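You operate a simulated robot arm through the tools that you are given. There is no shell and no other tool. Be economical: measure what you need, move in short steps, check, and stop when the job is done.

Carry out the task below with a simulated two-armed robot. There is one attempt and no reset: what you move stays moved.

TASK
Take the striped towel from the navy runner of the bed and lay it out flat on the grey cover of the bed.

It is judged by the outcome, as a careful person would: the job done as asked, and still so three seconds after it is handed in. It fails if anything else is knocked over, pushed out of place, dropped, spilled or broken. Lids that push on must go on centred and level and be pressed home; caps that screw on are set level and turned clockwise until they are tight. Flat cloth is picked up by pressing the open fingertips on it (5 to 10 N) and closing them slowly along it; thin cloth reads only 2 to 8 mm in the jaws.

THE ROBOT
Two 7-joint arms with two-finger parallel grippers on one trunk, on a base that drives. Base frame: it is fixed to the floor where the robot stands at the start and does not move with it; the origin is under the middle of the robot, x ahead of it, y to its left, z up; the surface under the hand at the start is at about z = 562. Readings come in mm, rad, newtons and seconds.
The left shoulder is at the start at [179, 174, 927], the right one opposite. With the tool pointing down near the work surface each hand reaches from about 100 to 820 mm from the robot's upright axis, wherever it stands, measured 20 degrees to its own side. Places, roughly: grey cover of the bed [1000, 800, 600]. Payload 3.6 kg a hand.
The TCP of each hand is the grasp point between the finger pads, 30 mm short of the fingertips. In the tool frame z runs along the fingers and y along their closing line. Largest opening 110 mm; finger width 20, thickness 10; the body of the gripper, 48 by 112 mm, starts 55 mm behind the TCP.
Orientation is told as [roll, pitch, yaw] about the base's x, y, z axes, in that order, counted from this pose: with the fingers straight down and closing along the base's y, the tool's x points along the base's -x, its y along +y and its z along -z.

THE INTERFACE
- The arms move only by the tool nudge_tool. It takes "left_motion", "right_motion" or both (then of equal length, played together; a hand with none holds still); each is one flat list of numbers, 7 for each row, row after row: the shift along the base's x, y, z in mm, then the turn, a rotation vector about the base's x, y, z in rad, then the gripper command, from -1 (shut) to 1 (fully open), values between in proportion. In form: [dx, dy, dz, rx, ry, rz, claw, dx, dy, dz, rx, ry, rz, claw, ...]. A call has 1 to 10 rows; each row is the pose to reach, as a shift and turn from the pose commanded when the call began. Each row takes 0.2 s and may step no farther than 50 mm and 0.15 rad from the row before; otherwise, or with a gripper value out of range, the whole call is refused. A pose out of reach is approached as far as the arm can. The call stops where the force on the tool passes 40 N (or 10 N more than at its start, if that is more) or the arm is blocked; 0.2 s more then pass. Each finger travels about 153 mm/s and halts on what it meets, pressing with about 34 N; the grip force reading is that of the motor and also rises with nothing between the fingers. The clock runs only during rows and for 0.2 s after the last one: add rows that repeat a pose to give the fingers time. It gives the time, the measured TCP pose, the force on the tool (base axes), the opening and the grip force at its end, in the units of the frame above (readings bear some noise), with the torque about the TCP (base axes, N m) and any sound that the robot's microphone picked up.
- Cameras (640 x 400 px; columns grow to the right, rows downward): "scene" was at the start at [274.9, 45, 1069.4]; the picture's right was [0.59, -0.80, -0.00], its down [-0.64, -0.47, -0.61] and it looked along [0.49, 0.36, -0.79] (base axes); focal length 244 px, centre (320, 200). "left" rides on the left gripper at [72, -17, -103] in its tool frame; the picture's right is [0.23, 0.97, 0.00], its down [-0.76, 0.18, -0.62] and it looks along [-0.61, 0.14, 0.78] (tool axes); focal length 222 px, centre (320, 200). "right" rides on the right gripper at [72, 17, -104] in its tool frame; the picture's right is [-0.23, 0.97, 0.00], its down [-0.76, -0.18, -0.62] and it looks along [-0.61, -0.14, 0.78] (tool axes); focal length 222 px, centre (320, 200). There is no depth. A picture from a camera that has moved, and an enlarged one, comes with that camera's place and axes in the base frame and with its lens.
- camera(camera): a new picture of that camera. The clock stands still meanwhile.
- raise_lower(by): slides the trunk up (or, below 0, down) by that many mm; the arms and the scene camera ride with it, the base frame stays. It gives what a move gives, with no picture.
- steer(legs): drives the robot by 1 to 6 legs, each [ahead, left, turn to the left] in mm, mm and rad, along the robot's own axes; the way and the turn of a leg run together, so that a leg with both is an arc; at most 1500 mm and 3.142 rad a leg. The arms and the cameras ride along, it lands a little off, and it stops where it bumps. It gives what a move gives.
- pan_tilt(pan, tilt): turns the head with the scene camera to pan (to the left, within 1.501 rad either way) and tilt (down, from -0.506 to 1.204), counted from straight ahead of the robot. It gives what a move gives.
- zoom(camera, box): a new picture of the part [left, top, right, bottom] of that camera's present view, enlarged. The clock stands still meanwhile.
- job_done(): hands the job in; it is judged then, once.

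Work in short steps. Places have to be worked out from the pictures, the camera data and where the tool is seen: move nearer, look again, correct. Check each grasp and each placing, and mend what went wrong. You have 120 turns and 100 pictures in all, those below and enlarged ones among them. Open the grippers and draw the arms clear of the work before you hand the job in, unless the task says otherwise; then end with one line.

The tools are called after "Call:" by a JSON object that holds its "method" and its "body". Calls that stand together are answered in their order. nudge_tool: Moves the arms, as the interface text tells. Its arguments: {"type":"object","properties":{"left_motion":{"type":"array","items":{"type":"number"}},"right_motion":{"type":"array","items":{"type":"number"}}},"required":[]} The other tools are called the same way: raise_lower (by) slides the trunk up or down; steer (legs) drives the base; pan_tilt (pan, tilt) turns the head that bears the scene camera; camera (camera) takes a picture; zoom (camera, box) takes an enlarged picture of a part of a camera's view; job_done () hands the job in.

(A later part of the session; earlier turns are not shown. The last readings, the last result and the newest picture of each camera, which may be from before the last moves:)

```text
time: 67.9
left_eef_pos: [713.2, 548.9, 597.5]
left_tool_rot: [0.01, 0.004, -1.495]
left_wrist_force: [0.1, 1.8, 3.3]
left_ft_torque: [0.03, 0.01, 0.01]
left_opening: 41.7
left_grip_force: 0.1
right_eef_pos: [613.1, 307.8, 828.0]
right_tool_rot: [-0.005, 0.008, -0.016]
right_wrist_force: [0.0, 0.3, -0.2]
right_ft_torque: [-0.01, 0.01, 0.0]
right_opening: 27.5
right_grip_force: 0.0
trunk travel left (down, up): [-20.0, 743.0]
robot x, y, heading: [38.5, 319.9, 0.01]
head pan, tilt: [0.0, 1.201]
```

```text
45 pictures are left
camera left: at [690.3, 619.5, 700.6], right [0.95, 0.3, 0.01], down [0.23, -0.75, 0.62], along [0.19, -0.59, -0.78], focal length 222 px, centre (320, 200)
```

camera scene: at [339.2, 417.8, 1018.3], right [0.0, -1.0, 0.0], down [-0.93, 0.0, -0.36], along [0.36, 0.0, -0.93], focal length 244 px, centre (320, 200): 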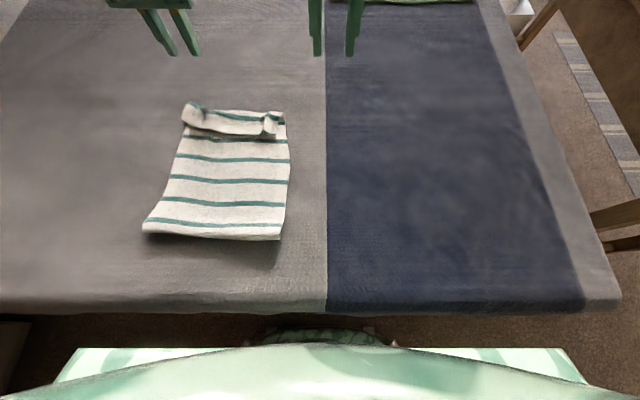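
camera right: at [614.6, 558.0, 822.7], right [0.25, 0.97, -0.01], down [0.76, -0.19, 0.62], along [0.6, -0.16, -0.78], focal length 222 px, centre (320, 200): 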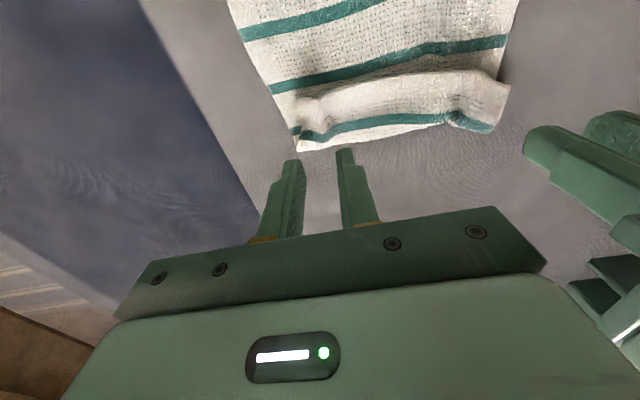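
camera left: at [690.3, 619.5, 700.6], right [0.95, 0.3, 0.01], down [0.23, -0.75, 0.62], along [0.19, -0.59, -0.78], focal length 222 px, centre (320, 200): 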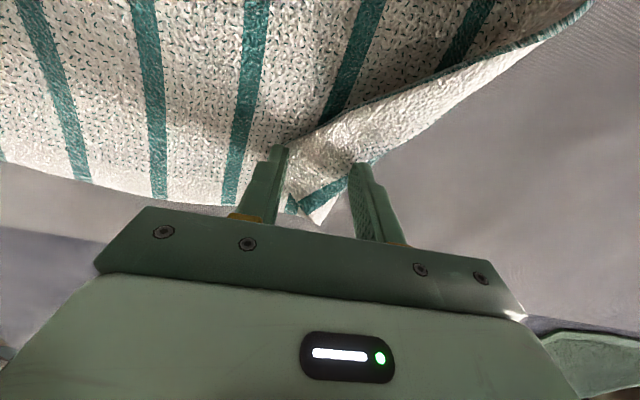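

Fingers straddle the flap from hem to fold. Press 2 mm more and close slowly.

Call:
{"method": "nudge_tool", "body": {"left_motion": [0, 0, -2, 0, 0, 0, -0.25, 0, 0, -2, 0, 0, 0, -0.37, 0, 0, -2, 0, 0, 0, -0.49, 0, 0, -2, 0, 0, 0, -0.61, 0, 0, -2, 0, 0, 0, -0.73, 0, 0, -2, 0, 0, 0, -0.85, 0, 0, -2, 0, 0, 0, -0.95, 0, 0, -2, 0, 0, 0, -1, 0, 0, -2, 0, 0, 0, -1]}}

Call:
{"method": "camera", "body": {"camera": "left"}}

```text
time: 69.9
left_eef_pos: [712.6, 548.8, 596.9]
left_tool_rot: [0.008, 0.003, -1.494]
left_wrist_force: [-1.0, 0.8, 9.2]
left_ft_torque: [0.01, -0.02, 0.02]
left_opening: 0.0
left_grip_force: 34.1
right_eef_pos: [611.3, 307.3, 827.6]
right_tool_rot: [-0.005, 0.007, -0.015]
right_wrist_force: [0.0, 0.7, 0.0]
right_ft_torque: [-0.04, 0.01, -0.01]
right_opening: 27.6
right_grip_force: 0.1
trunk travel left (down, up): [-20.0, 743.0]
robot x, y, heading: [37.2, 321.4, 0.014]
head pan, tilt: [0.0, 1.201]
```

```text
44 pictures are left
camera left: at [690.2, 619.0, 699.3], right [0.95, 0.3, 0.01], down [0.23, -0.75, 0.62], along [0.19, -0.59, -0.78], focal length 222 px, centre (320, 200)
```

left: 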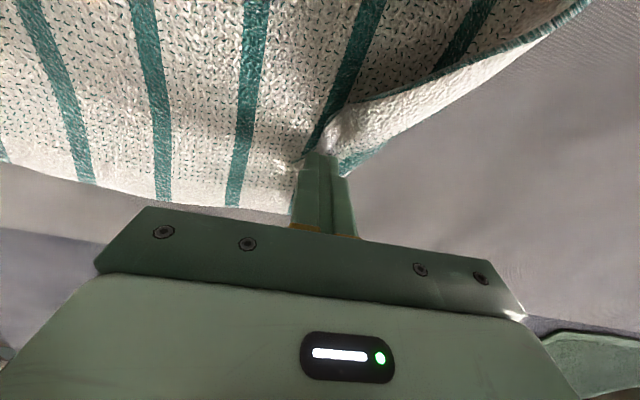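

Empty again. I reopen and shift 10 mm toward the flap's middle (+y, +x), pressing a little harder.

Call:
{"method": "nudge_tool", "body": {"left_motion": [0, 0, 20, 0, 0, 0, -1, 4, 6, 20, 0, 0, 0, -0.5, 6, 12, 20, 0, 0, 0, -0.3, 6, 12, 20, 0, 0, 0, -0.3]}}

Call:
{"method": "camera", "body": {"camera": "left"}}

```text
time: 70.9
left_eef_pos: [719.6, 560.1, 615.1]
left_tool_rot: [0.009, 0.004, -1.494]
left_wrist_force: [-1.0, 0.1, -0.8]
left_ft_torque: [0.01, 0.01, 0.02]
left_opening: 38.5
left_grip_force: 0.1
right_eef_pos: [613.0, 308.4, 826.4]
right_tool_rot: [-0.005, 0.009, -0.016]
right_wrist_force: [0.1, -0.2, 0.0]
right_ft_torque: [0.0, 0.0, 0.01]
right_opening: 27.3
right_grip_force: 0.1
trunk travel left (down, up): [-20.0, 743.0]
robot x, y, heading: [35.0, 318.6, 0.007]
head pan, tilt: [0.0, 1.201]
```

```text
43 pictures are left
camera left: at [697.2, 630.1, 718.1], right [0.95, 0.3, 0.01], down [0.23, -0.75, 0.62], along [0.19, -0.59, -0.78], focal length 222 px, centre (320, 200)
```

left: 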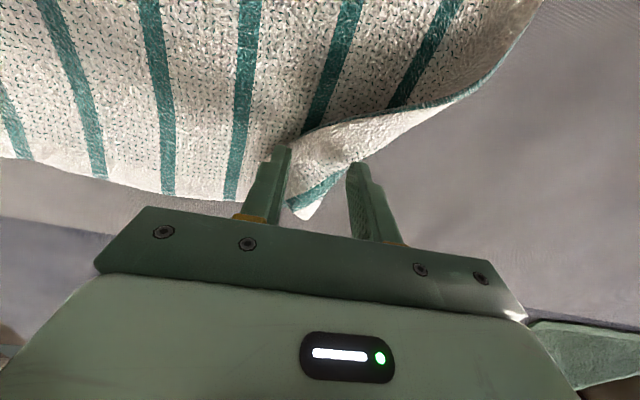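

The flap at y≈565 spans x≈703–757, slanted. I shift +12 mm in x and turn the gripper 0.45 rad more so it closes square to the hem, then press.

Call:
{"method": "nudge_tool", "body": {"left_motion": [4, 2, 0, 0, 0, -0.15, -0.3, 8, 3, 0, 0, 0, -0.3, -0.3, 12, 4, 0, 0, 0, -0.45, -0.3, 12, 4, -10, 0, 0, -0.45, -0.3, 12, 4, -16, 0, 0, -0.45, -0.3, 12, 4, -18, 0, 0, -0.45, -0.3, 12, 4, -18, 0, 0, -0.45, -0.3]}}

Call:
{"method": "camera", "body": {"camera": "left"}}

```text
time: 72.5
left_eef_pos: [733.7, 565.0, 597.4]
left_tool_rot: [0.011, 0.005, -1.943]
left_wrist_force: [-0.2, 0.3, 1.5]
left_ft_torque: [0.01, 0.02, -0.04]
left_opening: 38.4
left_grip_force: 0.1
right_eef_pos: [614.1, 308.0, 826.7]
right_tool_rot: [-0.006, 0.007, -0.015]
right_wrist_force: [-0.1, 1.3, 0.9]
right_ft_torque: [-0.01, 0.02, 0.0]
right_opening: 27.5
right_grip_force: 0.0
trunk travel left (down, up): [-20.0, 743.0]
robot x, y, heading: [34.0, 321.9, 0.006]
head pan, tilt: [0.0, 1.201]
```

```text
42 pictures are left
camera left: at [743.0, 637.9, 700.2], right [0.99, -0.14, 0.01], down [-0.12, -0.77, 0.62], along [-0.08, -0.62, -0.78], focal length 222 px, centre (320, 200)
```

left: 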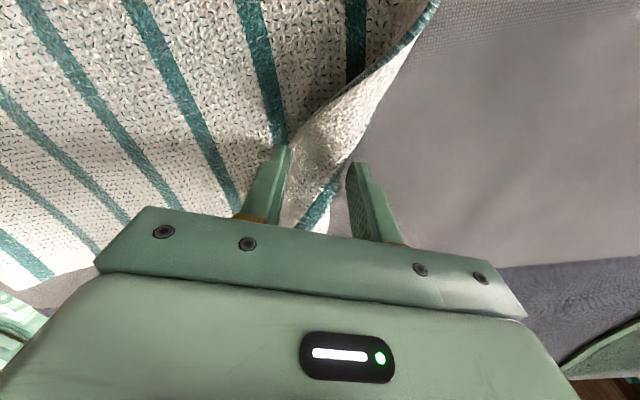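

Well aligned; I narrow to 28 mm so both tips are on the flap, press, and close slowly.

Call:
{"method": "nudge_tool", "body": {"left_motion": [0, 0, 8, 0, 0, 0, -0.3, 0, 0, 8, 0, 0, 0, -0.46, 0, 0, 0, 0, 0, 0, -0.46, 0, 0, -4, 0, 0, 0, -0.46, 0, 0, -5, 0, 0, 0, -0.55, 0, 0, -5, 0, 0, 0, -0.65, 0, 0, -5, 0, 0, 0, -0.77, 0, 0, -5, 0, 0, 0, -0.9, 0, 0, -5, 0, 0, 0, -1, 0, 0, -5, 0, 0, 0, -1]}}

Call:
{"method": "camera", "body": {"camera": "left"}}

```text
time: 74.7
left_eef_pos: [732.6, 563.6, 595.5]
left_tool_rot: [0.013, 0.004, -1.945]
left_wrist_force: [3.1, 1.6, 21.2]
left_ft_torque: [0.03, 0.01, 0.01]
left_opening: 4.8
left_grip_force: 34.0
right_eef_pos: [610.0, 307.4, 828.3]
right_tool_rot: [-0.006, 0.005, -0.015]
right_wrist_force: [0.4, -0.7, 0.8]
right_ft_torque: [0.04, -0.05, -0.02]
right_opening: 27.6
right_grip_force: 0.1
trunk travel left (down, up): [-20.0, 743.0]
robot x, y, heading: [33.9, 321.0, 0.012]
head pan, tilt: [0.0, 1.201]
```

```text
41 pictures are left
camera left: at [742.0, 637.2, 698.1], right [0.99, -0.14, 0.01], down [-0.12, -0.77, 0.62], along [-0.08, -0.62, -0.78], focal length 222 px, centre (320, 200)
```

left: 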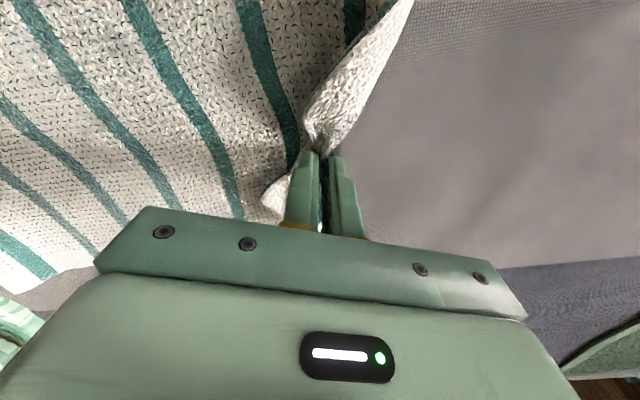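

Gripped 4.8 mm. I lift 40 mm and move slightly over the fold.

Call:
{"method": "nudge_tool", "body": {"left_motion": [3, -1, 15, 0, 0, 0, -1, 8, -4, 30, 0, 0, 0, -1, 15, -8, 42, 0, 0, 0, -1, 15, -8, 42, 0, 0, 0, -1]}}

Call:
{"method": "camera", "body": {"camera": "left"}}

Call:
{"method": "zoom", "body": {"camera": "scene", "box": [80, 60, 280, 260]}}

```text
time: 75.7
left_eef_pos: [744.4, 558.2, 634.3]
left_tool_rot: [0.009, 0.003, -1.944]
left_wrist_force: [-0.9, -0.9, -0.2]
left_ft_torque: [0.01, 0.0, 0.0]
left_opening: 4.3
left_grip_force: 34.3
left hand out of reach, approached as far as the arm can: row 3, 4
right_eef_pos: [612.6, 308.2, 826.3]
right_tool_rot: [-0.005, 0.008, -0.017]
right_wrist_force: [-0.3, 0.0, -0.2]
right_ft_torque: [0.01, 0.03, -0.01]
right_opening: 27.3
right_grip_force: 0.0
trunk travel left (down, up): [-20.0, 743.0]
robot x, y, heading: [33.0, 319.4, 0.01]
head pan, tilt: [0.0, 1.201]
```

```text
40 pictures are left
camera left: at [754.7, 632.1, 737.1], right [0.99, -0.14, 0.01], down [-0.12, -0.77, 0.62], along [-0.08, -0.62, -0.78], focal length 222 px, centre (320, 200)
```

left: 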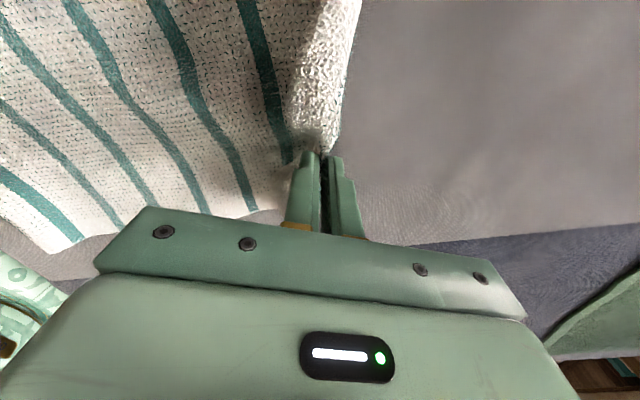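

```text
2.00 times, centred on (180, 160) of scene
camera zoom: at [325.6, 322.6, 1018.1], right [0.01, -1.0, 0.0], down [-0.93, -0.01, -0.36], along [0.36, 0.0, -0.93], focal length 487 px, centre (600, 280)
```

zoom: 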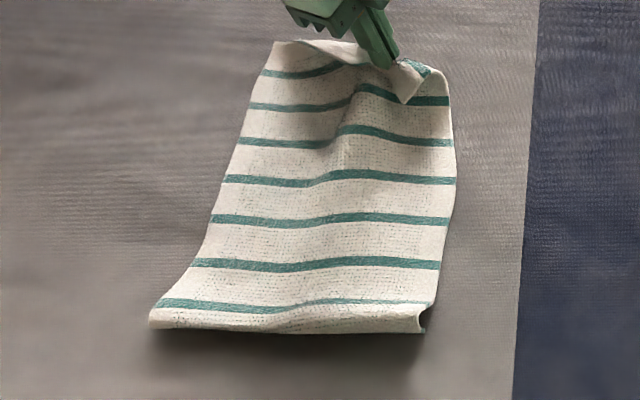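

The flap is lifted; the corner tip is still folded by the fingers. I carry it toward the corner (right and forward) and lower.

Call:
{"method": "nudge_tool", "body": {"left_motion": [5, -10, 0, 0, 0, 0, -1, 12, -20, 0, 0, 0, 0, -1, 18, -30, -5, 0, 0, 0, -1, 22, -36, -15, 0, 0, 0, -1, 25, -38, -25, 0, 0, 0, -1, 25, -38, -34, 0, 0, 0, -1, 25, -38, -34, 0, 0, 0, -1]}}

Call:
{"method": "zoom", "body": {"camera": "scene", "box": [80, 60, 280, 260]}}

Call:
{"method": "camera", "body": {"camera": "left"}}

```text
time: 77.3
left_eef_pos: [731.9, 545.9, 615.6]
left_tool_rot: [0.01, 0.003, -1.945]
left_wrist_force: [-1.0, 0.2, -0.1]
left_ft_torque: [0.0, -0.01, 0.02]
left_opening: 3.9
left_grip_force: 34.1
left hand out of reach, approached as far as the arm can: row 1, 2, 3, 4, 5, 6, 7
right_eef_pos: [613.2, 307.5, 827.1]
right_tool_rot: [-0.007, 0.008, -0.015]
right_wrist_force: [-0.2, 0.3, 0.6]
right_ft_torque: [-0.03, -0.03, 0.0]
right_opening: 27.6
right_grip_force: 0.0
trunk travel left (down, up): [-20.0, 743.0]
robot x, y, heading: [34.2, 321.3, 0.009]
head pan, tilt: [0.0, 1.201]
```

```text
2.00 times, centred on (180, 160) of scene
camera zoom: at [325.4, 322.6, 1018.2], right [0.01, -1.0, 0.0], down [-0.93, -0.01, -0.36], along [0.36, 0.0, -0.93], focal length 487 px, centre (600, 280)
```

zoom: 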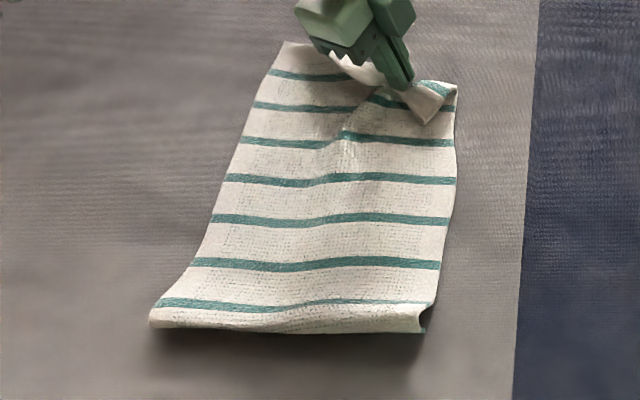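

```text
37 pictures are left
camera left: at [742.4, 620.3, 717.7], right [0.99, -0.14, 0.01], down [-0.12, -0.77, 0.62], along [-0.08, -0.62, -0.78], focal length 222 px, centre (320, 200)
```

left: 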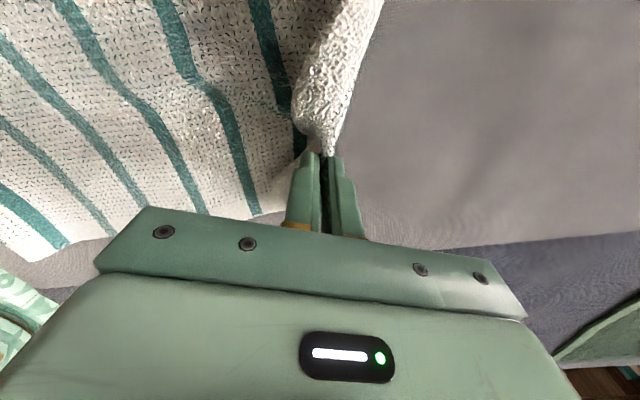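

The arm limits pull the hand back. Tilting the fingers forward brings the wrist back within reach, so I lift slightly, tilt, and push the corner forward again.

Call:
{"method": "nudge_tool", "body": {"left_motion": [0, 0, 12, 0, -0.14, 0, -1, 10, -4, 18, 0, -0.28, 0, -1, 22, -10, 20, 0, -0.4, 0, -1, 34, -18, 20, 0, -0.4, 0, -1, 42, -26, 15, 0, -0.4, 0, -1, 44, -30, 5, 0, -0.4, 0, -1, 44, -30, -6, 0, -0.4, 0, -1, 44, -30, -6, 0, -0.4, 0, -1]}}

Call:
{"method": "zoom", "body": {"camera": "scene", "box": [80, 60, 280, 260]}}

```text
time: 79.1
left_eef_pos: [774.3, 516.5, 608.5]
left_tool_rot: [0.388, 0.146, -1.918]
left_wrist_force: [0.8, 0.4, 0.0]
left_ft_torque: [0.02, 0.05, 0.0]
left_opening: 3.9
left_grip_force: 33.7
right_eef_pos: [613.3, 307.4, 826.4]
right_tool_rot: [-0.004, 0.008, -0.016]
right_wrist_force: [0.0, -0.9, 0.2]
right_ft_torque: [-0.03, 0.02, 0.01]
right_opening: 27.4
right_grip_force: 0.0
trunk travel left (down, up): [-20.0, 743.0]
robot x, y, heading: [38.8, 319.7, 0.006]
head pan, tilt: [0.0, 1.201]
```

```text
2.00 times, centred on (180, 160) of scene
camera zoom: at [325.4, 322.6, 1018.2], right [0.01, -1.0, 0.0], down [-0.93, -0.01, -0.36], along [0.36, 0.0, -0.93], focal length 487 px, centre (600, 280)
```

zoom: 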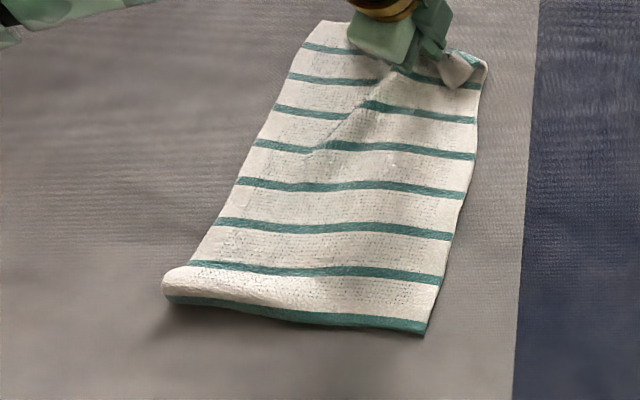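

It reached (774,516) but dragged the towel along. I lower, release, lift clear and inspect all edges.

Call:
{"method": "nudge_tool", "body": {"left_motion": [0, 0, -6, 0, 0, 0, -1, 0, 0, -9, 0, 0, 0, -0.8, 0, 0, -9, 0, 0, 0, -0.65, 0, 0, 12, 0, 0, 0, -0.65, -10, 5, 50, 0, 0.1, 0, -0.65, -20, 10, 90, 0, 0.2, 0, -0.65, -30, 30, 130, 0, 0.3, 0, -0.65, -50, 60, 150, 0, 0.4, 0, -0.65]}}

Call:
{"method": "camera", "body": {"camera": "left"}}

Call:
{"method": "zoom", "body": {"camera": "scene", "box": [80, 60, 280, 260]}}

```text
time: 80.9
left_eef_pos: [723.7, 578.3, 761.0]
left_tool_rot: [0.006, 0.003, -1.945]
left_wrist_force: [0.8, -0.4, 0.7]
left_ft_torque: [0.01, -0.02, -0.01]
left_opening: 19.2
left_grip_force: 0.0
left hand out of reach, approached as far as the arm can: row 2
right_eef_pos: [612.3, 308.1, 826.7]
right_tool_rot: [-0.005, 0.009, -0.016]
right_wrist_force: [0.4, 0.2, -0.5]
right_ft_torque: [-0.02, -0.01, 0.02]
right_opening: 27.4
right_grip_force: 0.2
trunk travel left (down, up): [-20.0, 743.0]
robot x, y, heading: [37.0, 317.1, 0.004]
head pan, tilt: [0.0, 1.201]
```

```text
35 pictures are left
camera left: at [734.6, 652.7, 863.2], right [0.99, -0.14, 0.01], down [-0.12, -0.77, 0.62], along [-0.08, -0.62, -0.78], focal length 222 px, centre (320, 200)
```

left: 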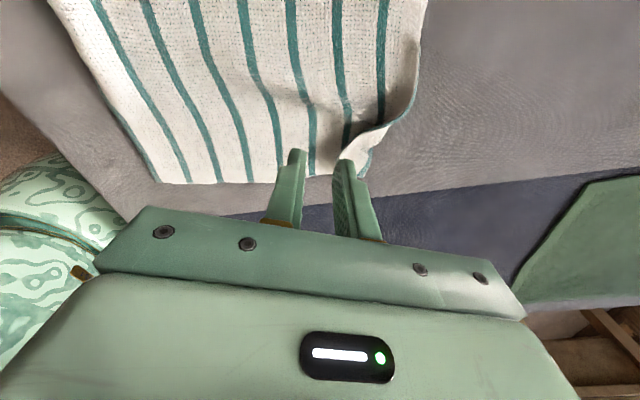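

```text
2.00 times, centred on (180, 160) of scene
camera zoom: at [325.2, 322.6, 1018.3], right [0.01, -1.0, 0.0], down [-0.93, -0.01, -0.36], along [0.36, 0.0, -0.93], focal length 487 px, centre (600, 280)
```

zoom: 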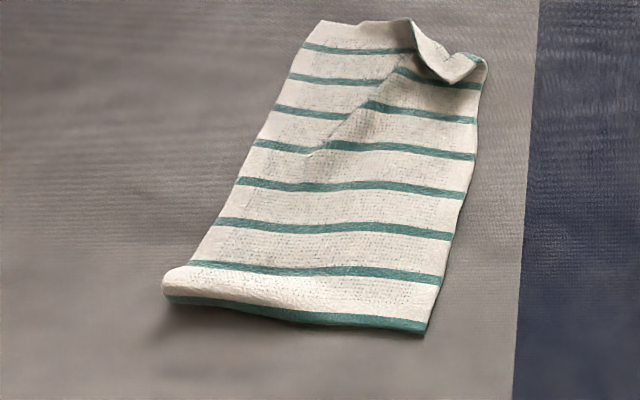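

The towel's far right corner is still slightly folded, there is a diagonal wrinkle, and the near hem seems curled under. I will use the right hand for these: withdraw the left hand, then drive left about 420 mm.

Call:
{"method": "nudge_tool", "body": {"left_motion": [-40, 0, 20, 0, 0, 0.15, -0.5, -80, 0, 40, 0, 0, 0.3, -0.5, -120, 0, 60, 0, 0, 0.45, -0.5, -160, 0, 80, 0, 0, 0.6, -0.5, -180, 0, 90, 0, 0, 0.75, -0.5]}}

Call:
{"method": "steer", "body": {"legs": [[-25, 0, 0], [0, 420, 0]]}}

Call:
{"method": "pan_tilt", "body": {"pan": -0.1, "tilt": 1.15}}

Call:
{"method": "camera", "body": {"camera": "scene"}}

Call:
{"method": "camera", "body": {"camera": "right"}}

```text
time: 82.1
left_eef_pos: [544.1, 575.6, 848.5]
left_tool_rot: [0.009, 0.003, -1.19]
left_wrist_force: [-0.3, -0.4, -0.3]
left_ft_torque: [-0.03, 0.03, -0.02]
left_opening: 27.7
left_grip_force: 0.1
right_eef_pos: [611.8, 308.6, 826.3]
right_tool_rot: [-0.006, 0.007, -0.017]
right_wrist_force: [-0.1, -0.1, -0.9]
right_ft_torque: [0.05, 0.01, -0.01]
right_opening: 27.6
right_grip_force: 0.1
trunk travel left (down, up): [-20.0, 743.0]
robot x, y, heading: [33.0, 318.7, 0.007]
head pan, tilt: [0.0, 1.201]
```

```text
time: 85.1
left_eef_pos: [516.2, 996.0, 846.9]
left_tool_rot: [0.008, 0.004, -1.194]
left_wrist_force: [1.2, -0.2, 0.1]
left_ft_torque: [0.0, 0.02, 0.0]
left_opening: 27.5
left_grip_force: 0.0
right_eef_pos: [585.1, 728.7, 826.2]
right_tool_rot: [-0.005, 0.008, -0.017]
right_wrist_force: [0.1, -0.2, 0.0]
right_ft_torque: [-0.01, -0.02, -0.01]
right_opening: 27.6
right_grip_force: 0.0
trunk travel left (down, up): [-20.0, 743.0]
robot x, y, heading: [6.5, 739.1, 0.004]
head pan, tilt: [0.0, 1.201]
```

```text
time: 85.8
left_eef_pos: [515.9, 996.6, 847.8]
left_tool_rot: [0.009, 0.004, -1.196]
left_wrist_force: [0.4, -0.7, -0.3]
left_ft_torque: [0.01, -0.01, 0.01]
left_opening: 27.6
left_grip_force: 0.0
right_eef_pos: [584.5, 728.8, 827.5]
right_tool_rot: [-0.005, 0.009, -0.017]
right_wrist_force: [-0.4, 0.1, 0.2]
right_ft_torque: [0.03, 0.02, 0.01]
right_opening: 27.6
right_grip_force: 0.1
trunk travel left (down, up): [-20.0, 743.0]
robot x, y, heading: [9.8, 741.7, 0.004]
head pan, tilt: [-0.099, 1.15]
```

```text
33 pictures are left
camera scene: at [300.9, 737.9, 1021.0], right [-0.09, -1.0, 0.0], down [-0.91, 0.08, -0.41], along [0.41, -0.04, -0.91], focal length 244 px, centre (320, 200)
```

scene: 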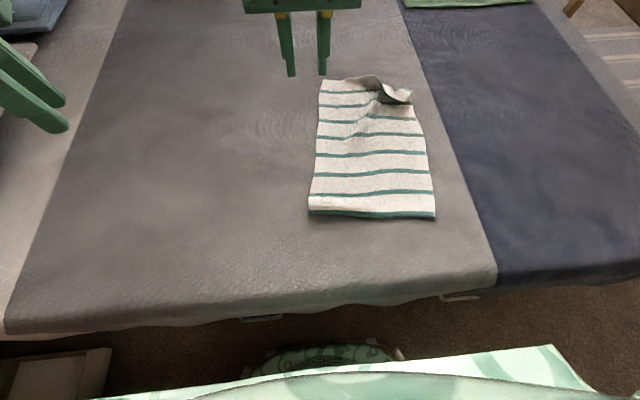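

```text
32 pictures are left
camera right: at [512.6, 747.9, 930.5], right [0.24, 0.97, -0.01], down [0.76, -0.19, 0.62], along [0.6, -0.16, -0.79], focal length 222 px, centre (320, 200)
```

right: 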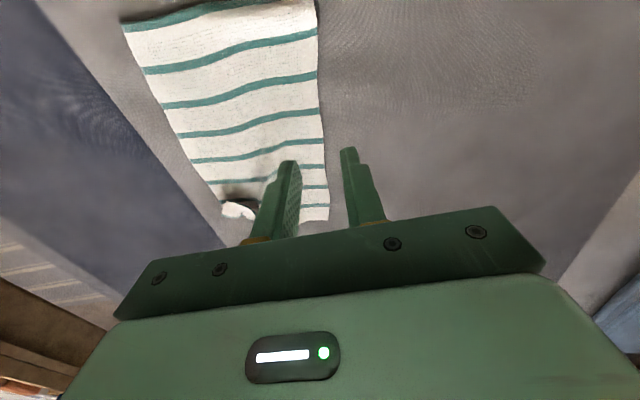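

I zoom on the towel for exact positions.

Call:
{"method": "zoom", "body": {"camera": "scene", "box": [290, 60, 450, 230]}}

```text
2.35 times, centred on (370, 145) of scene
camera zoom: at [300.9, 737.9, 1021.0], right [-0.09, -1.0, 0.0], down [-0.91, 0.08, -0.41], along [0.41, -0.04, -0.91], focal length 573 px, centre (202, 329)
```

zoom: 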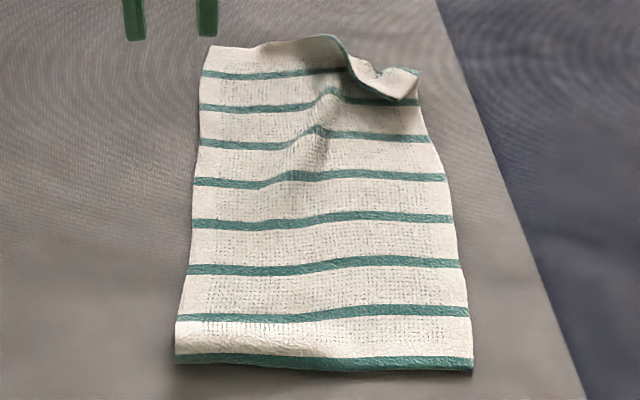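

Plan: the far corner is at the edge of reach, and the near hem looks turned under. With both hands I will take the near edge ~45 mm inside the hem, lift so the hem drops free, and pull the towel toward the robot, which also straightens wrinkles. First reposition the robot and re-square the left gripper.

Call:
{"method": "steer", "body": {"legs": [[-118, 0, 0], [0, -265, 0]]}}

Call:
{"method": "nudge_tool", "body": {"left_motion": [12, -3, -10, 0, 0, 0.15, -0.2, 25, -6, -25, 0, 0, 0.3, 0, 40, -10, -40, 0, 0, 0.45, 0, 55, -14, -60, 0, 0, 0.6, 0, 70, -18, -80, 0, 0, 0.75, 0, 85, -22, -100, 0, 0, 0.9, 0, 100, -26, -120, 0, 0, 1.05, 0, 115, -30, -140, 0, 0, 1.19, 0, 122, -32, -155, 0, 0, 1.19, 0, 122, -32, -155, 0, 0, 1.19, 0], "right_motion": [4, 10, -10, 0, 0, 0, 0, 8, 20, -25, 0, 0, 0, 0, 12, 30, -40, 0, 0, 0, 0, 16, 40, -60, 0, 0, 0, 0, 20, 50, -80, 0, 0, 0, 0, 24, 60, -100, 0, 0, 0, 0, 28, 70, -120, 0, 0, 0, 0, 32, 78, -135, 0, 0, 0, 0, 35, 80, -135, 0, 0, 0, 0, 35, 80, -135, 0, 0, 0, 0]}}

Call:
{"method": "camera", "body": {"camera": "left"}}

Call:
{"method": "camera", "body": {"camera": "right"}}

```text
time: 88.5
left_eef_pos: [402.8, 728.8, 848.6]
left_tool_rot: [0.008, 0.005, -1.194]
left_wrist_force: [0.0, -0.1, 0.8]
left_ft_torque: [-0.01, -0.01, -0.04]
left_opening: 27.5
left_grip_force: 0.1
right_eef_pos: [471.5, 460.9, 825.5]
right_tool_rot: [-0.006, 0.01, -0.016]
right_wrist_force: [0.1, 0.4, -0.1]
right_ft_torque: [-0.01, 0.01, 0.02]
right_opening: 27.4
right_grip_force: 0.0
trunk travel left (down, up): [-20.0, 743.0]
robot x, y, heading: [-105.9, 474.7, 0.013]
head pan, tilt: [-0.099, 1.15]
```

```text
time: 90.7
left_eef_pos: [524.5, 697.7, 694.0]
left_tool_rot: [0.009, 0.006, -0.004]
left_wrist_force: [-0.2, 0.0, 0.4]
left_ft_torque: [-0.01, -0.01, 0.03]
left_opening: 55.0
left_grip_force: 0.0
right_eef_pos: [507.0, 540.6, 691.8]
right_tool_rot: [-0.004, 0.008, -0.015]
right_wrist_force: [-0.1, 0.3, -0.2]
right_ft_torque: [0.01, 0.02, 0.01]
right_opening: 55.0
right_grip_force: 0.1
trunk travel left (down, up): [-20.0, 743.0]
robot x, y, heading: [-104.8, 475.8, 0.01]
head pan, tilt: [-0.099, 1.15]
```

```text
30 pictures are left
camera left: at [452.6, 679.4, 795.9], right [-0.22, 0.97, 0.01], down [0.77, 0.17, 0.62], along [0.6, 0.15, -0.78], focal length 222 px, centre (320, 200)
```

left: 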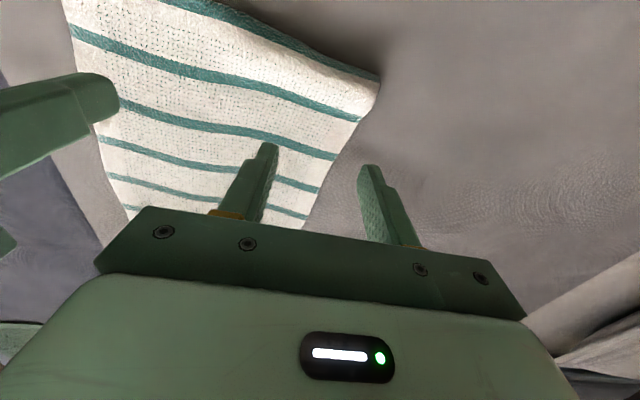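

```text
29 pictures are left
camera right: at [434.0, 560.1, 796.1], right [0.24, 0.97, -0.01], down [0.76, -0.19, 0.62], along [0.6, -0.16, -0.79], focal length 222 px, centre (320, 200)
```

right: 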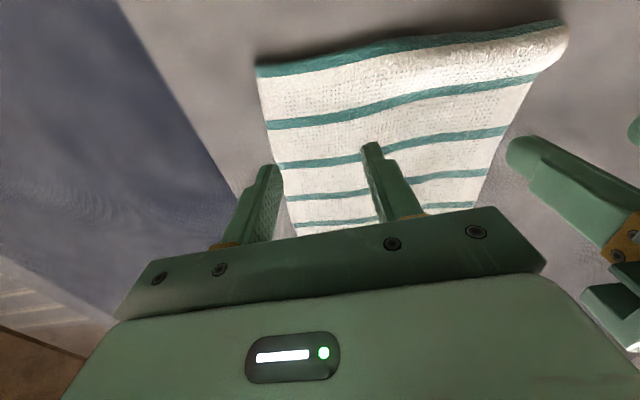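

Edge at x≈470 (left) and ≈450 (right); the hem is rounded under. I move to (514,685) and (501,530), and descend to contact.

Call:
{"method": "nudge_tool", "body": {"left_motion": [-5, -6, -35, 0, 0, 0, 0, -10, -12, -70, 0, 0, 0, 0, -10, -12, -88, 0, 0, 0, 0, -10, -12, -95, 0, 0, 0, 0, -10, -12, -97, 0, 0, 0, 0, -10, -12, -97, 0, 0, 0, 0], "right_motion": [-3, -5, -35, 0, 0, 0, 0, -6, -10, -70, 0, 0, 0, 0, -6, -10, -88, 0, 0, 0, 0, -6, -10, -93, 0, 0, 0, 0, -6, -10, -95, 0, 0, 0, 0, -6, -10, -95, 0, 0, 0, 0]}}

```text
time: 92.1
left_eef_pos: [514.7, 684.7, 596.2]
left_tool_rot: [0.008, 0.007, -0.004]
left_wrist_force: [0.1, -0.4, 0.0]
left_ft_torque: [0.01, -0.01, 0.03]
left_opening: 54.9
left_grip_force: 0.1
right_eef_pos: [499.8, 530.9, 595.9]
right_tool_rot: [-0.006, 0.008, -0.016]
right_wrist_force: [0.6, 0.7, -0.2]
right_ft_torque: [0.0, -0.04, 0.02]
right_opening: 55.0
right_grip_force: 0.0
trunk travel left (down, up): [-20.0, 743.0]
robot x, y, heading: [-105.0, 472.2, 0.01]
head pan, tilt: [-0.099, 1.15]
```

No contact yet; a few mm more.

Call:
{"method": "nudge_tool", "body": {"left_motion": [0, 0, -2, 0, 0, 0, 0, 0, 0, -4, 0, 0, 0, 0, 0, 0, -4, 0, 0, 0, 0], "right_motion": [0, 0, -2, 0, 0, 0, 0, 0, 0, -4, 0, 0, 0, 0, 0, 0, -4, 0, 0, 0, 0]}}

```text
time: 92.9
left_eef_pos: [514.5, 685.1, 593.5]
left_tool_rot: [0.009, 0.003, -0.004]
left_wrist_force: [4.2, 1.1, 8.4]
left_ft_torque: [-0.01, -0.11, 0.03]
left_opening: 55.1
left_grip_force: 0.1
right_eef_pos: [499.7, 530.6, 593.9]
right_tool_rot: [-0.005, 0.006, -0.016]
right_wrist_force: [-1.7, -3.0, 8.1]
right_ft_torque: [-0.07, 0.03, 0.03]
right_opening: 55.0
right_grip_force: 0.1
trunk travel left (down, up): [-20.0, 743.0]
robot x, y, heading: [-103.9, 471.7, 0.007]
head pan, tilt: [-0.099, 1.15]
```

8 N each. Close slowly with 1 mm more press.

Call:
{"method": "nudge_tool", "body": {"left_motion": [0, 0, -1, 0, 0, 0, -0.12, 0, 0, -1, 0, 0, 0, -0.24, 0, 0, -1, 0, 0, 0, -0.36, 0, 0, -1, 0, 0, 0, -0.48, 0, 0, -1, 0, 0, 0, -0.6, 0, 0, -1, 0, 0, 0, -0.72, 0, 0, -1, 0, 0, 0, -0.84, 0, 0, -1, 0, 0, 0, -0.95, 0, 0, -1, 0, 0, 0, -1, 0, 0, -1, 0, 0, 0, -1], "right_motion": [0, 0, -1, 0, 0, 0, -0.12, 0, 0, -1, 0, 0, 0, -0.24, 0, 0, -1, 0, 0, 0, -0.36, 0, 0, -1, 0, 0, 0, -0.48, 0, 0, -1, 0, 0, 0, -0.6, 0, 0, -1, 0, 0, 0, -0.72, 0, 0, -1, 0, 0, 0, -0.84, 0, 0, -1, 0, 0, 0, -0.95, 0, 0, -1, 0, 0, 0, -1, 0, 0, -1, 0, 0, 0, -1]}}

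```text
time: 95.1
left_eef_pos: [512.6, 683.9, 592.8]
left_tool_rot: [0.001, 0.001, -0.004]
left_wrist_force: [-6.8, -36.8, 13.5]
left_ft_torque: [-1.12, 0.25, 0.06]
left_opening: 5.3
left_grip_force: 34.5
right_eef_pos: [498.4, 533.7, 594.8]
right_tool_rot: [0.0, 0.005, -0.013]
right_wrist_force: [2.5, 36.5, 10.5]
right_ft_torque: [1.1, -0.09, -0.01]
right_opening: 6.0
right_grip_force: 34.2
trunk travel left (down, up): [-20.0, 743.0]
robot x, y, heading: [-106.3, 471.6, 0.011]
head pan, tilt: [-0.099, 1.15]
```

Both gripped (5–6 mm), strong tension between hands. I ease them together 12 mm, lift 90 mm, and look.

Call:
{"method": "nudge_tool", "body": {"left_motion": [0, -4, 3, 0, 0, 0, -1, 0, -7, 20, 0, 0, 0, -1, 0, -7, 45, 0, 0, 0, -1, 0, -7, 70, 0, 0, 0, -1, 0, -7, 90, 0, 0, 0, -1, 0, -7, 90, 0, 0, 0, -1], "right_motion": [0, 4, 3, 0, 0, 0, -1, 0, 7, 20, 0, 0, 0, -1, 0, 7, 45, 0, 0, 0, -1, 0, 7, 70, 0, 0, 0, -1, 0, 7, 90, 0, 0, 0, -1, 0, 7, 90, 0, 0, 0, -1]}}

Call:
{"method": "camera", "body": {"camera": "left"}}

Call:
{"method": "camera", "body": {"camera": "scene"}}

```text
time: 96.5
left_eef_pos: [515.2, 677.8, 681.3]
left_tool_rot: [0.008, 0.005, -0.001]
left_wrist_force: [-1.2, -8.7, 0.1]
left_ft_torque: [-0.22, 0.01, 0.05]
left_opening: 4.3
left_grip_force: 33.9
right_eef_pos: [501.8, 538.0, 682.9]
right_tool_rot: [-0.007, 0.011, -0.016]
right_wrist_force: [0.8, 8.8, -0.5]
right_ft_torque: [0.25, -0.05, 0.03]
right_opening: 4.2
right_grip_force: 33.6
trunk travel left (down, up): [-20.0, 743.0]
robot x, y, heading: [-109.0, 476.3, 0.006]
head pan, tilt: [-0.099, 1.15]
```

```text
28 pictures are left
camera left: at [443.3, 660.2, 784.1], right [-0.22, 0.97, 0.01], down [0.77, 0.17, 0.62], along [0.6, 0.15, -0.78], focal length 222 px, centre (320, 200)
```

left: 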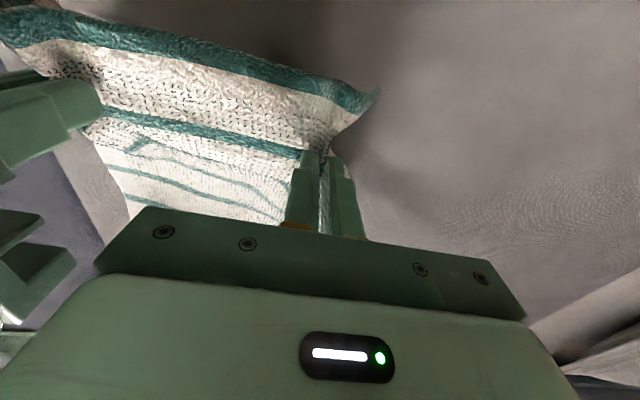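

```text
27 pictures are left
camera scene: at [187.8, 470.3, 1020.9], right [-0.09, -1.0, 0.0], down [-0.91, 0.08, -0.41], along [0.41, -0.04, -0.91], focal length 244 px, centre (320, 200)
```

scene: 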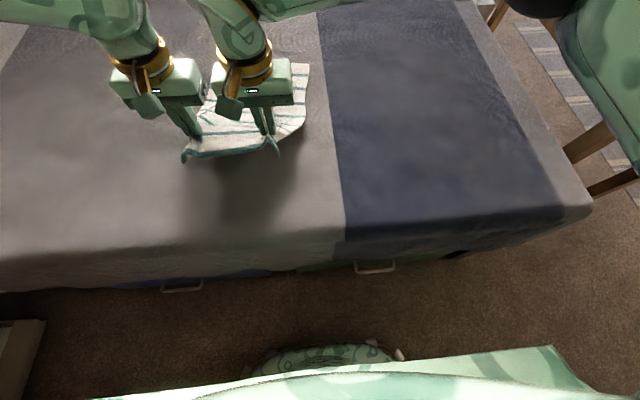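

The hem droops free on the near side. I pull the towel 80 mm toward the robot, then lower it.

Call:
{"method": "nudge_tool", "body": {"left_motion": [-20, 0, 0, 0, 0, 0, -1, -40, 0, -10, 0, 0, 0, -1, -60, 0, -25, 0, 0, 0, -1, -80, 0, -40, 0, 0, 0, -1, -85, 0, -55, 0, 0, 0, -1, -85, 0, -55, 0, 0, 0, -1], "right_motion": [-20, 0, 0, 0, 0, 0, -1, -40, 0, -10, 0, 0, 0, -1, -60, 0, -25, 0, 0, 0, -1, -80, 0, -40, 0, 0, 0, -1, -85, 0, -55, 0, 0, 0, -1, -85, 0, -55, 0, 0, 0, -1]}}

Call:
{"method": "camera", "body": {"camera": "left"}}

Call:
{"method": "camera", "body": {"camera": "scene"}}

```text
time: 97.9
left_eef_pos: [429.2, 678.2, 626.5]
left_tool_rot: [0.008, 0.004, -0.003]
left_wrist_force: [-1.5, -8.0, -0.2]
left_ft_torque: [-0.31, 0.02, 0.03]
left_opening: 4.1
left_grip_force: 34.1
right_eef_pos: [415.1, 539.9, 626.1]
right_tool_rot: [-0.005, 0.008, -0.016]
right_wrist_force: [0.8, 8.8, -0.7]
right_ft_torque: [0.26, -0.02, 0.01]
right_opening: 3.9
right_grip_force: 34.3
trunk travel left (down, up): [-20.0, 743.0]
robot x, y, heading: [-108.5, 474.3, 0.009]
head pan, tilt: [-0.099, 1.15]
```

```text
26 pictures are left
camera left: at [357.4, 660.5, 728.7], right [-0.22, 0.97, 0.01], down [0.77, 0.17, 0.62], along [0.6, 0.15, -0.78], focal length 222 px, centre (320, 200)
```

left: 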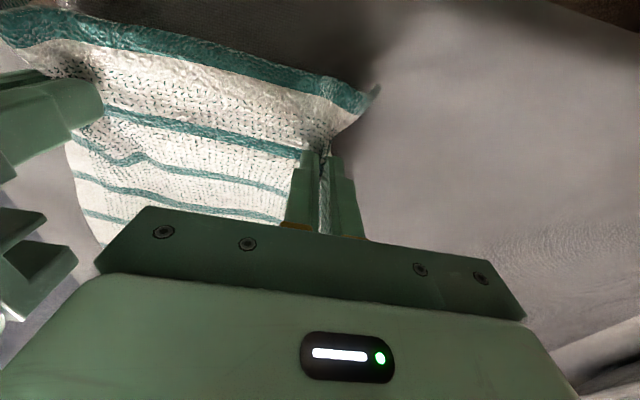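

```text
25 pictures are left
camera scene: at [187.6, 470.3, 1021.1], right [-0.09, -1.0, 0.0], down [-0.91, 0.08, -0.41], along [0.41, -0.04, -0.91], focal length 244 px, centre (320, 200)
```

scene: 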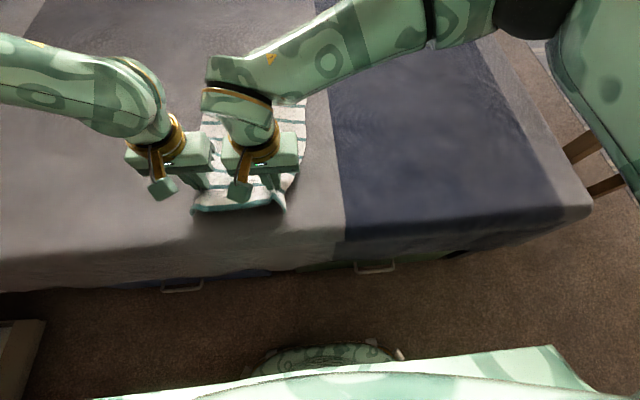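

The teal stripe is in fact the true edge of that end (as in the first pictures), so nothing is folded under. I lower and release here.

Call:
{"method": "nudge_tool", "body": {"left_motion": [2, 0, -12, 0, 0, 0, -1, 6, 0, -24, 0, 0, 0, -1, 10, 0, -31, 0, 0, 0, -1, 10, 0, -31, 0, 0, 0, -0.8, 10, 0, -31, 0, 0, 0, -0.5, 10, 0, -20, 0, 0, 0, -0.5, 10, 0, 20, 0, 0, 0, -0.5, 10, 0, 65, 0, 0, 0, -0.5, 10, 0, 110, 0, 0, 0, -0.5], "right_motion": [2, 0, -12, 0, 0, 0, -1, 6, 0, -24, 0, 0, 0, -1, 10, 0, -31, 0, 0, 0, -1, 10, 0, -31, 0, 0, 0, -0.8, 10, 0, -31, 0, 0, 0, -0.5, 10, 0, -20, 0, 0, 0, -0.5, 10, 0, 20, 0, 0, 0, -0.5, 10, 0, 65, 0, 0, 0, -0.5, 10, 0, 110, 0, 0, 0, -0.5]}}

Call:
{"method": "camera", "body": {"camera": "right"}}

```text
time: 99.9
left_eef_pos: [439.2, 678.6, 736.4]
left_tool_rot: [0.01, 0.005, -0.006]
left_wrist_force: [0.4, 0.4, -0.2]
left_ft_torque: [0.0, -0.04, 0.02]
left_opening: 27.5
left_grip_force: 0.1
right_eef_pos: [427.1, 537.3, 738.1]
right_tool_rot: [-0.004, 0.008, -0.015]
right_wrist_force: [-0.3, 0.9, 0.4]
right_ft_torque: [0.01, 0.0, 0.04]
right_opening: 27.4
right_grip_force: 0.1
trunk travel left (down, up): [-20.0, 743.0]
robot x, y, heading: [-105.3, 473.1, 0.01]
head pan, tilt: [-0.099, 1.15]
```

```text
24 pictures are left
camera right: at [353.9, 556.0, 842.2], right [0.24, 0.97, -0.01], down [0.76, -0.19, 0.62], along [0.6, -0.16, -0.79], focal length 222 px, centre (320, 200)
```

right: 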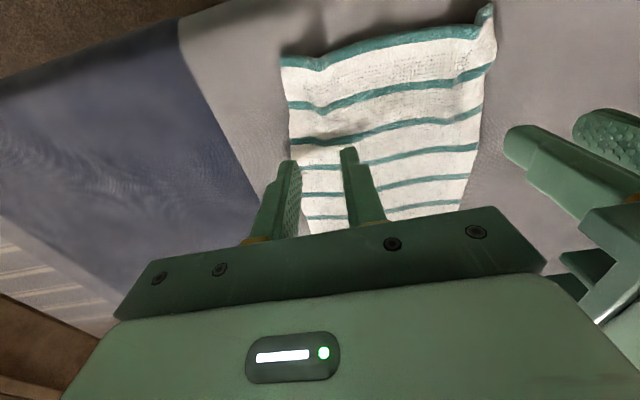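

Near edge is laid. Now the far right corner: I drive left 250 and forward 100 so the right hand can reach it, and look.

Call:
{"method": "nudge_tool", "body": {"left_motion": [0, 0, 40, 0, 0, 0, -0.5, 0, 0, 80, 0, 0, 0, -0.5], "right_motion": [0, 0, 30, 0, 0, 0, -0.5, 0, 0, 30, 0, 0, 0, -0.5]}}

Call:
{"method": "steer", "body": {"legs": [[0, 250, 0], [100, 0, 0]]}}

Call:
{"method": "zoom", "body": {"camera": "scene", "box": [240, 60, 480, 280]}}

```text
time: 100.5
left_eef_pos: [439.1, 677.6, 815.4]
left_tool_rot: [0.008, 0.006, -0.004]
left_wrist_force: [-0.2, 0.0, 1.0]
left_ft_torque: [0.0, 0.0, 0.0]
left_opening: 27.6
left_grip_force: 0.1
right_eef_pos: [426.9, 536.9, 767.5]
right_tool_rot: [-0.006, 0.009, -0.015]
right_wrist_force: [1.0, 0.2, 0.1]
right_ft_torque: [0.0, 0.02, -0.01]
right_opening: 27.5
right_grip_force: 0.2
trunk travel left (down, up): [-20.0, 743.0]
robot x, y, heading: [-106.1, 470.6, 0.01]
head pan, tilt: [-0.099, 1.15]
```

```text
time: 103.1
left_eef_pos: [538.3, 929.5, 813.1]
left_tool_rot: [0.01, 0.006, -0.001]
left_wrist_force: [0.7, 0.9, -0.5]
left_ft_torque: [-0.02, 0.01, -0.03]
left_opening: 27.5
left_grip_force: 0.0
right_eef_pos: [525.9, 789.1, 765.9]
right_tool_rot: [-0.005, 0.009, -0.015]
right_wrist_force: [0.8, -0.5, 0.3]
right_ft_torque: [-0.02, 0.01, 0.01]
right_opening: 27.6
right_grip_force: 0.0
trunk travel left (down, up): [-20.0, 743.0]
robot x, y, heading: [-6.8, 722.9, 0.009]
head pan, tilt: [-0.099, 1.15]
```

```text
1.82 times, centred on (360, 170) of scene
camera zoom: at [286.2, 721.6, 1020.5], right [-0.09, -1.0, 0.0], down [-0.91, 0.08, -0.41], along [0.4, -0.04, -0.91], focal length 443 px, centre (247, 254)
```

zoom: 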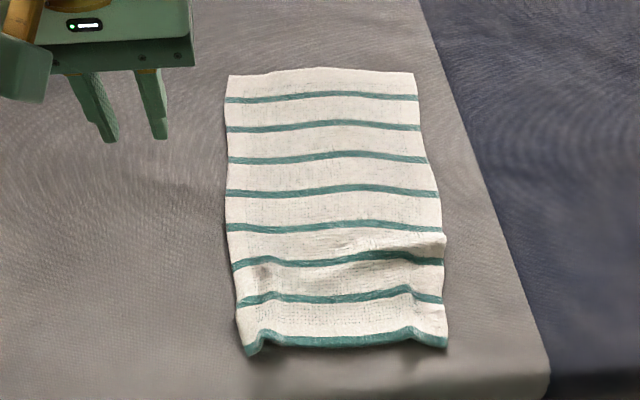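

The pull unfolded the far corner and removed the wrinkle. Only the near end has small puckers and one ridge at its right. I smooth by pressing lightly with the closed right fingertips: first near-left, dragging outward and toward the edge.

Call:
{"method": "nudge_tool", "body": {"right_motion": [-30, -21, -30, 0, 0, 0, -1, -60, -42, -65, 0, 0, 0, -1, -90, -63, -100, 0, 0, 0, -1, -110, -84, -130, 0, 0, 0, -1, -116, -89, -160, 0, 0, 0, -1, -116, -89, -169, 0, 0, 0, -1, -116, -89, -171, 0, 0, 0, -1, -116, -89, -171, 0, 0, 0, -1]}}

```text
refused: row 2 steps farther than a row can; nothing moved
```

Call:
{"method": "nudge_tool", "body": {"right_motion": [-25, -18, -25, 0, 0, 0, -1, -50, -36, -55, 0, 0, 0, -1, -75, -54, -85, 0, 0, 0, -1, -100, -72, -115, 0, 0, 0, -1, -116, -86, -140, 0, 0, 0, -1, -116, -89, -160, 0, 0, 0, -1, -116, -89, -169, 0, 0, 0, -1, -116, -89, -171, 0, 0, 0, -1, -116, -89, -171, 0, 0, 0, -1]}}

```text
time: 105.1
left_eef_pos: [537.5, 930.8, 813.8]
left_tool_rot: [0.007, 0.005, -0.001]
left_wrist_force: [0.0, 0.0, 0.2]
left_ft_torque: [0.01, 0.0, 0.01]
left_opening: 27.6
left_grip_force: 0.2
right_eef_pos: [408.6, 700.4, 596.8]
right_tool_rot: [-0.005, 0.008, -0.016]
right_wrist_force: [0.3, -0.5, 1.2]
right_ft_torque: [0.0, -0.01, 0.04]
right_opening: 0.0
right_grip_force: 34.1
trunk travel left (down, up): [-20.0, 743.0]
robot x, y, heading: [-9.9, 721.5, 0.013]
head pan, tilt: [-0.099, 1.15]
```

Just touching. I press ~3 mm more and drag 12 mm toward the edge and 12 mm outward, then lift.

Call:
{"method": "nudge_tool", "body": {"right_motion": [0, 0, -3, 0, 0, 0, -1, -2, 3, -3.5, 0, 0, 0, -1, -5, 6, -3.5, 0, 0, 0, -1, -8, 10, -3.5, 0, 0, 0, -1, -12, 14, -3.5, 0, 0, 0, -1, -12, 14, -3.5, 0, 0, 0, -1, -12, 14, 5, 0, 0, 0, -1, -12, 14, 40, 0, 0, 0, -1]}}

Call:
{"method": "zoom", "body": {"camera": "scene", "box": [240, 60, 480, 280]}}

```text
time: 106.9
left_eef_pos: [535.8, 929.6, 813.6]
left_tool_rot: [0.009, 0.005, -0.002]
left_wrist_force: [0.2, -0.1, -0.5]
left_ft_torque: [0.0, -0.04, 0.04]
left_opening: 27.4
left_grip_force: 0.0
right_eef_pos: [397.3, 713.9, 635.8]
right_tool_rot: [-0.004, 0.01, -0.012]
right_wrist_force: [-0.4, 0.2, -0.5]
right_ft_torque: [0.0, -0.07, -0.04]
right_opening: 0.1
right_grip_force: 34.0
trunk travel left (down, up): [-20.0, 743.0]
robot x, y, heading: [-10.6, 720.9, 0.014]
head pan, tilt: [-0.099, 1.15]
```

```text
1.82 times, centred on (360, 170) of scene
camera zoom: at [284.5, 721.8, 1021.1], right [-0.09, -1.0, 0.0], down [-0.91, 0.08, -0.41], along [0.41, -0.04, -0.91], focal length 443 px, centre (247, 254)
```

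zoom: 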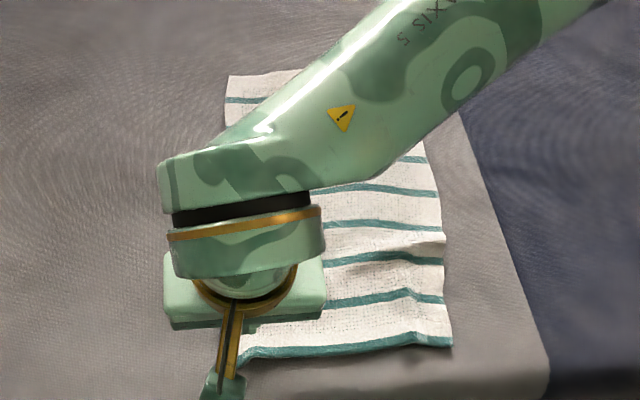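

Left pucker smoothed. Now the right side: move over to (425,525), press and drag ~22 mm toward the edge and 12 mm right.

Call:
{"method": "nudge_tool", "body": {"right_motion": [5, -45, 10, 0, 0, 0, -1, 12, -92, 10, 0, 0, 0, -1, 20, -140, 10, 0, 0, 0, -1, 28, -187, 5, 0, 0, 0, -1, 28, -187, -30, 0, 0, 0, -1, 28, -187, -39, 0, 0, 0, -1, 28, -187, -42, 0, 0, 0, -1, 28, -187, -42, 0, 0, 0, -1]}}

Call:
{"method": "nudge_tool", "body": {"right_motion": [0, 0, -1, 0, 0, 0, -1, -4, -2, -1.5, 0, 0, 0, -1, -8, -4, -1.5, 0, 0, 0, -1, -13, -7, -1.5, 0, 0, 0, -1, -18, -10, -1.5, 0, 0, 0, -1, -24, -13, -1.5, 0, 0, 0, -1, -24, -13, -1.5, 0, 0, 0, -1]}}

```text
time: 108.7
left_eef_pos: [536.5, 930.0, 814.3]
left_tool_rot: [0.008, 0.006, -0.002]
left_wrist_force: [0.7, 0.4, -0.4]
left_ft_torque: [-0.03, 0.0, 0.02]
left_opening: 27.4
left_grip_force: 0.0
right_eef_pos: [425.8, 525.9, 593.5]
right_tool_rot: [-0.007, 0.009, -0.014]
right_wrist_force: [-0.6, -2.1, 4.2]
right_ft_torque: [-0.05, 0.03, 0.03]
right_opening: 0.0
right_grip_force: 33.9
trunk travel left (down, up): [-20.0, 743.0]
robot x, y, heading: [-12.3, 725.8, 0.013]
head pan, tilt: [-0.099, 1.15]
```

```text
time: 110.3
left_eef_pos: [536.0, 930.5, 814.0]
left_tool_rot: [0.011, 0.006, -0.002]
left_wrist_force: [-0.1, 0.1, 0.0]
left_ft_torque: [0.0, 0.0, 0.03]
left_opening: 27.4
left_grip_force: 0.0
right_eef_pos: [400.2, 514.2, 593.7]
right_tool_rot: [-0.004, 0.006, -0.013]
right_wrist_force: [8.6, 3.8, 15.8]
right_ft_torque: [0.12, -0.28, 0.0]
right_opening: 0.0
right_grip_force: 34.2
trunk travel left (down, up): [-20.0, 743.0]
robot x, y, heading: [-8.2, 721.3, 0.014]
head pan, tilt: [-0.099, 1.15]
```

Now lift straight up and swing the right hand aside for a clear view.

Call:
{"method": "nudge_tool", "body": {"right_motion": [0, 0, 40, 0, 0, 0, -1, 0, 0, 85, 0, 0, 0, -1, 0, -30, 120, 0, 0, 0, -1, 0, -75, 130, 0, 0, 0, -1, 0, -120, 135, 0, 0, 0, -1, 0, -165, 140, 0, 0, 0, -1]}}

Call:
{"method": "zoom", "body": {"camera": "scene", "box": [240, 60, 480, 280]}}

```text
time: 111.7
left_eef_pos: [535.9, 929.6, 813.9]
left_tool_rot: [0.008, 0.005, 0.0]
left_wrist_force: [0.0, -0.2, 0.0]
left_ft_torque: [-0.01, -0.04, 0.0]
left_opening: 27.6
left_grip_force: 0.0
right_eef_pos: [403.3, 354.6, 730.2]
right_tool_rot: [-0.001, 0.007, -0.02]
right_wrist_force: [0.1, -0.2, -0.3]
right_ft_torque: [0.02, -0.01, 0.02]
right_opening: 0.0
right_grip_force: 33.9
right hand out of reach, approached as far as the arm can: row 1, 2, 3, 4, 5, 6
trunk travel left (down, up): [-20.0, 743.0]
robot x, y, heading: [-8.7, 725.0, 0.016]
head pan, tilt: [-0.099, 1.15]
```

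```text
1.82 times, centred on (360, 170) of scene
camera zoom: at [284.3, 721.9, 1021.3], right [-0.09, -1.0, 0.0], down [-0.91, 0.08, -0.41], along [0.41, -0.04, -0.91], focal length 443 px, centre (247, 254)
```

zoom: 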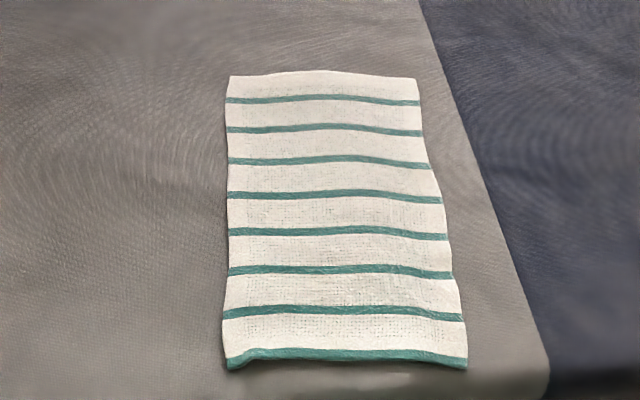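

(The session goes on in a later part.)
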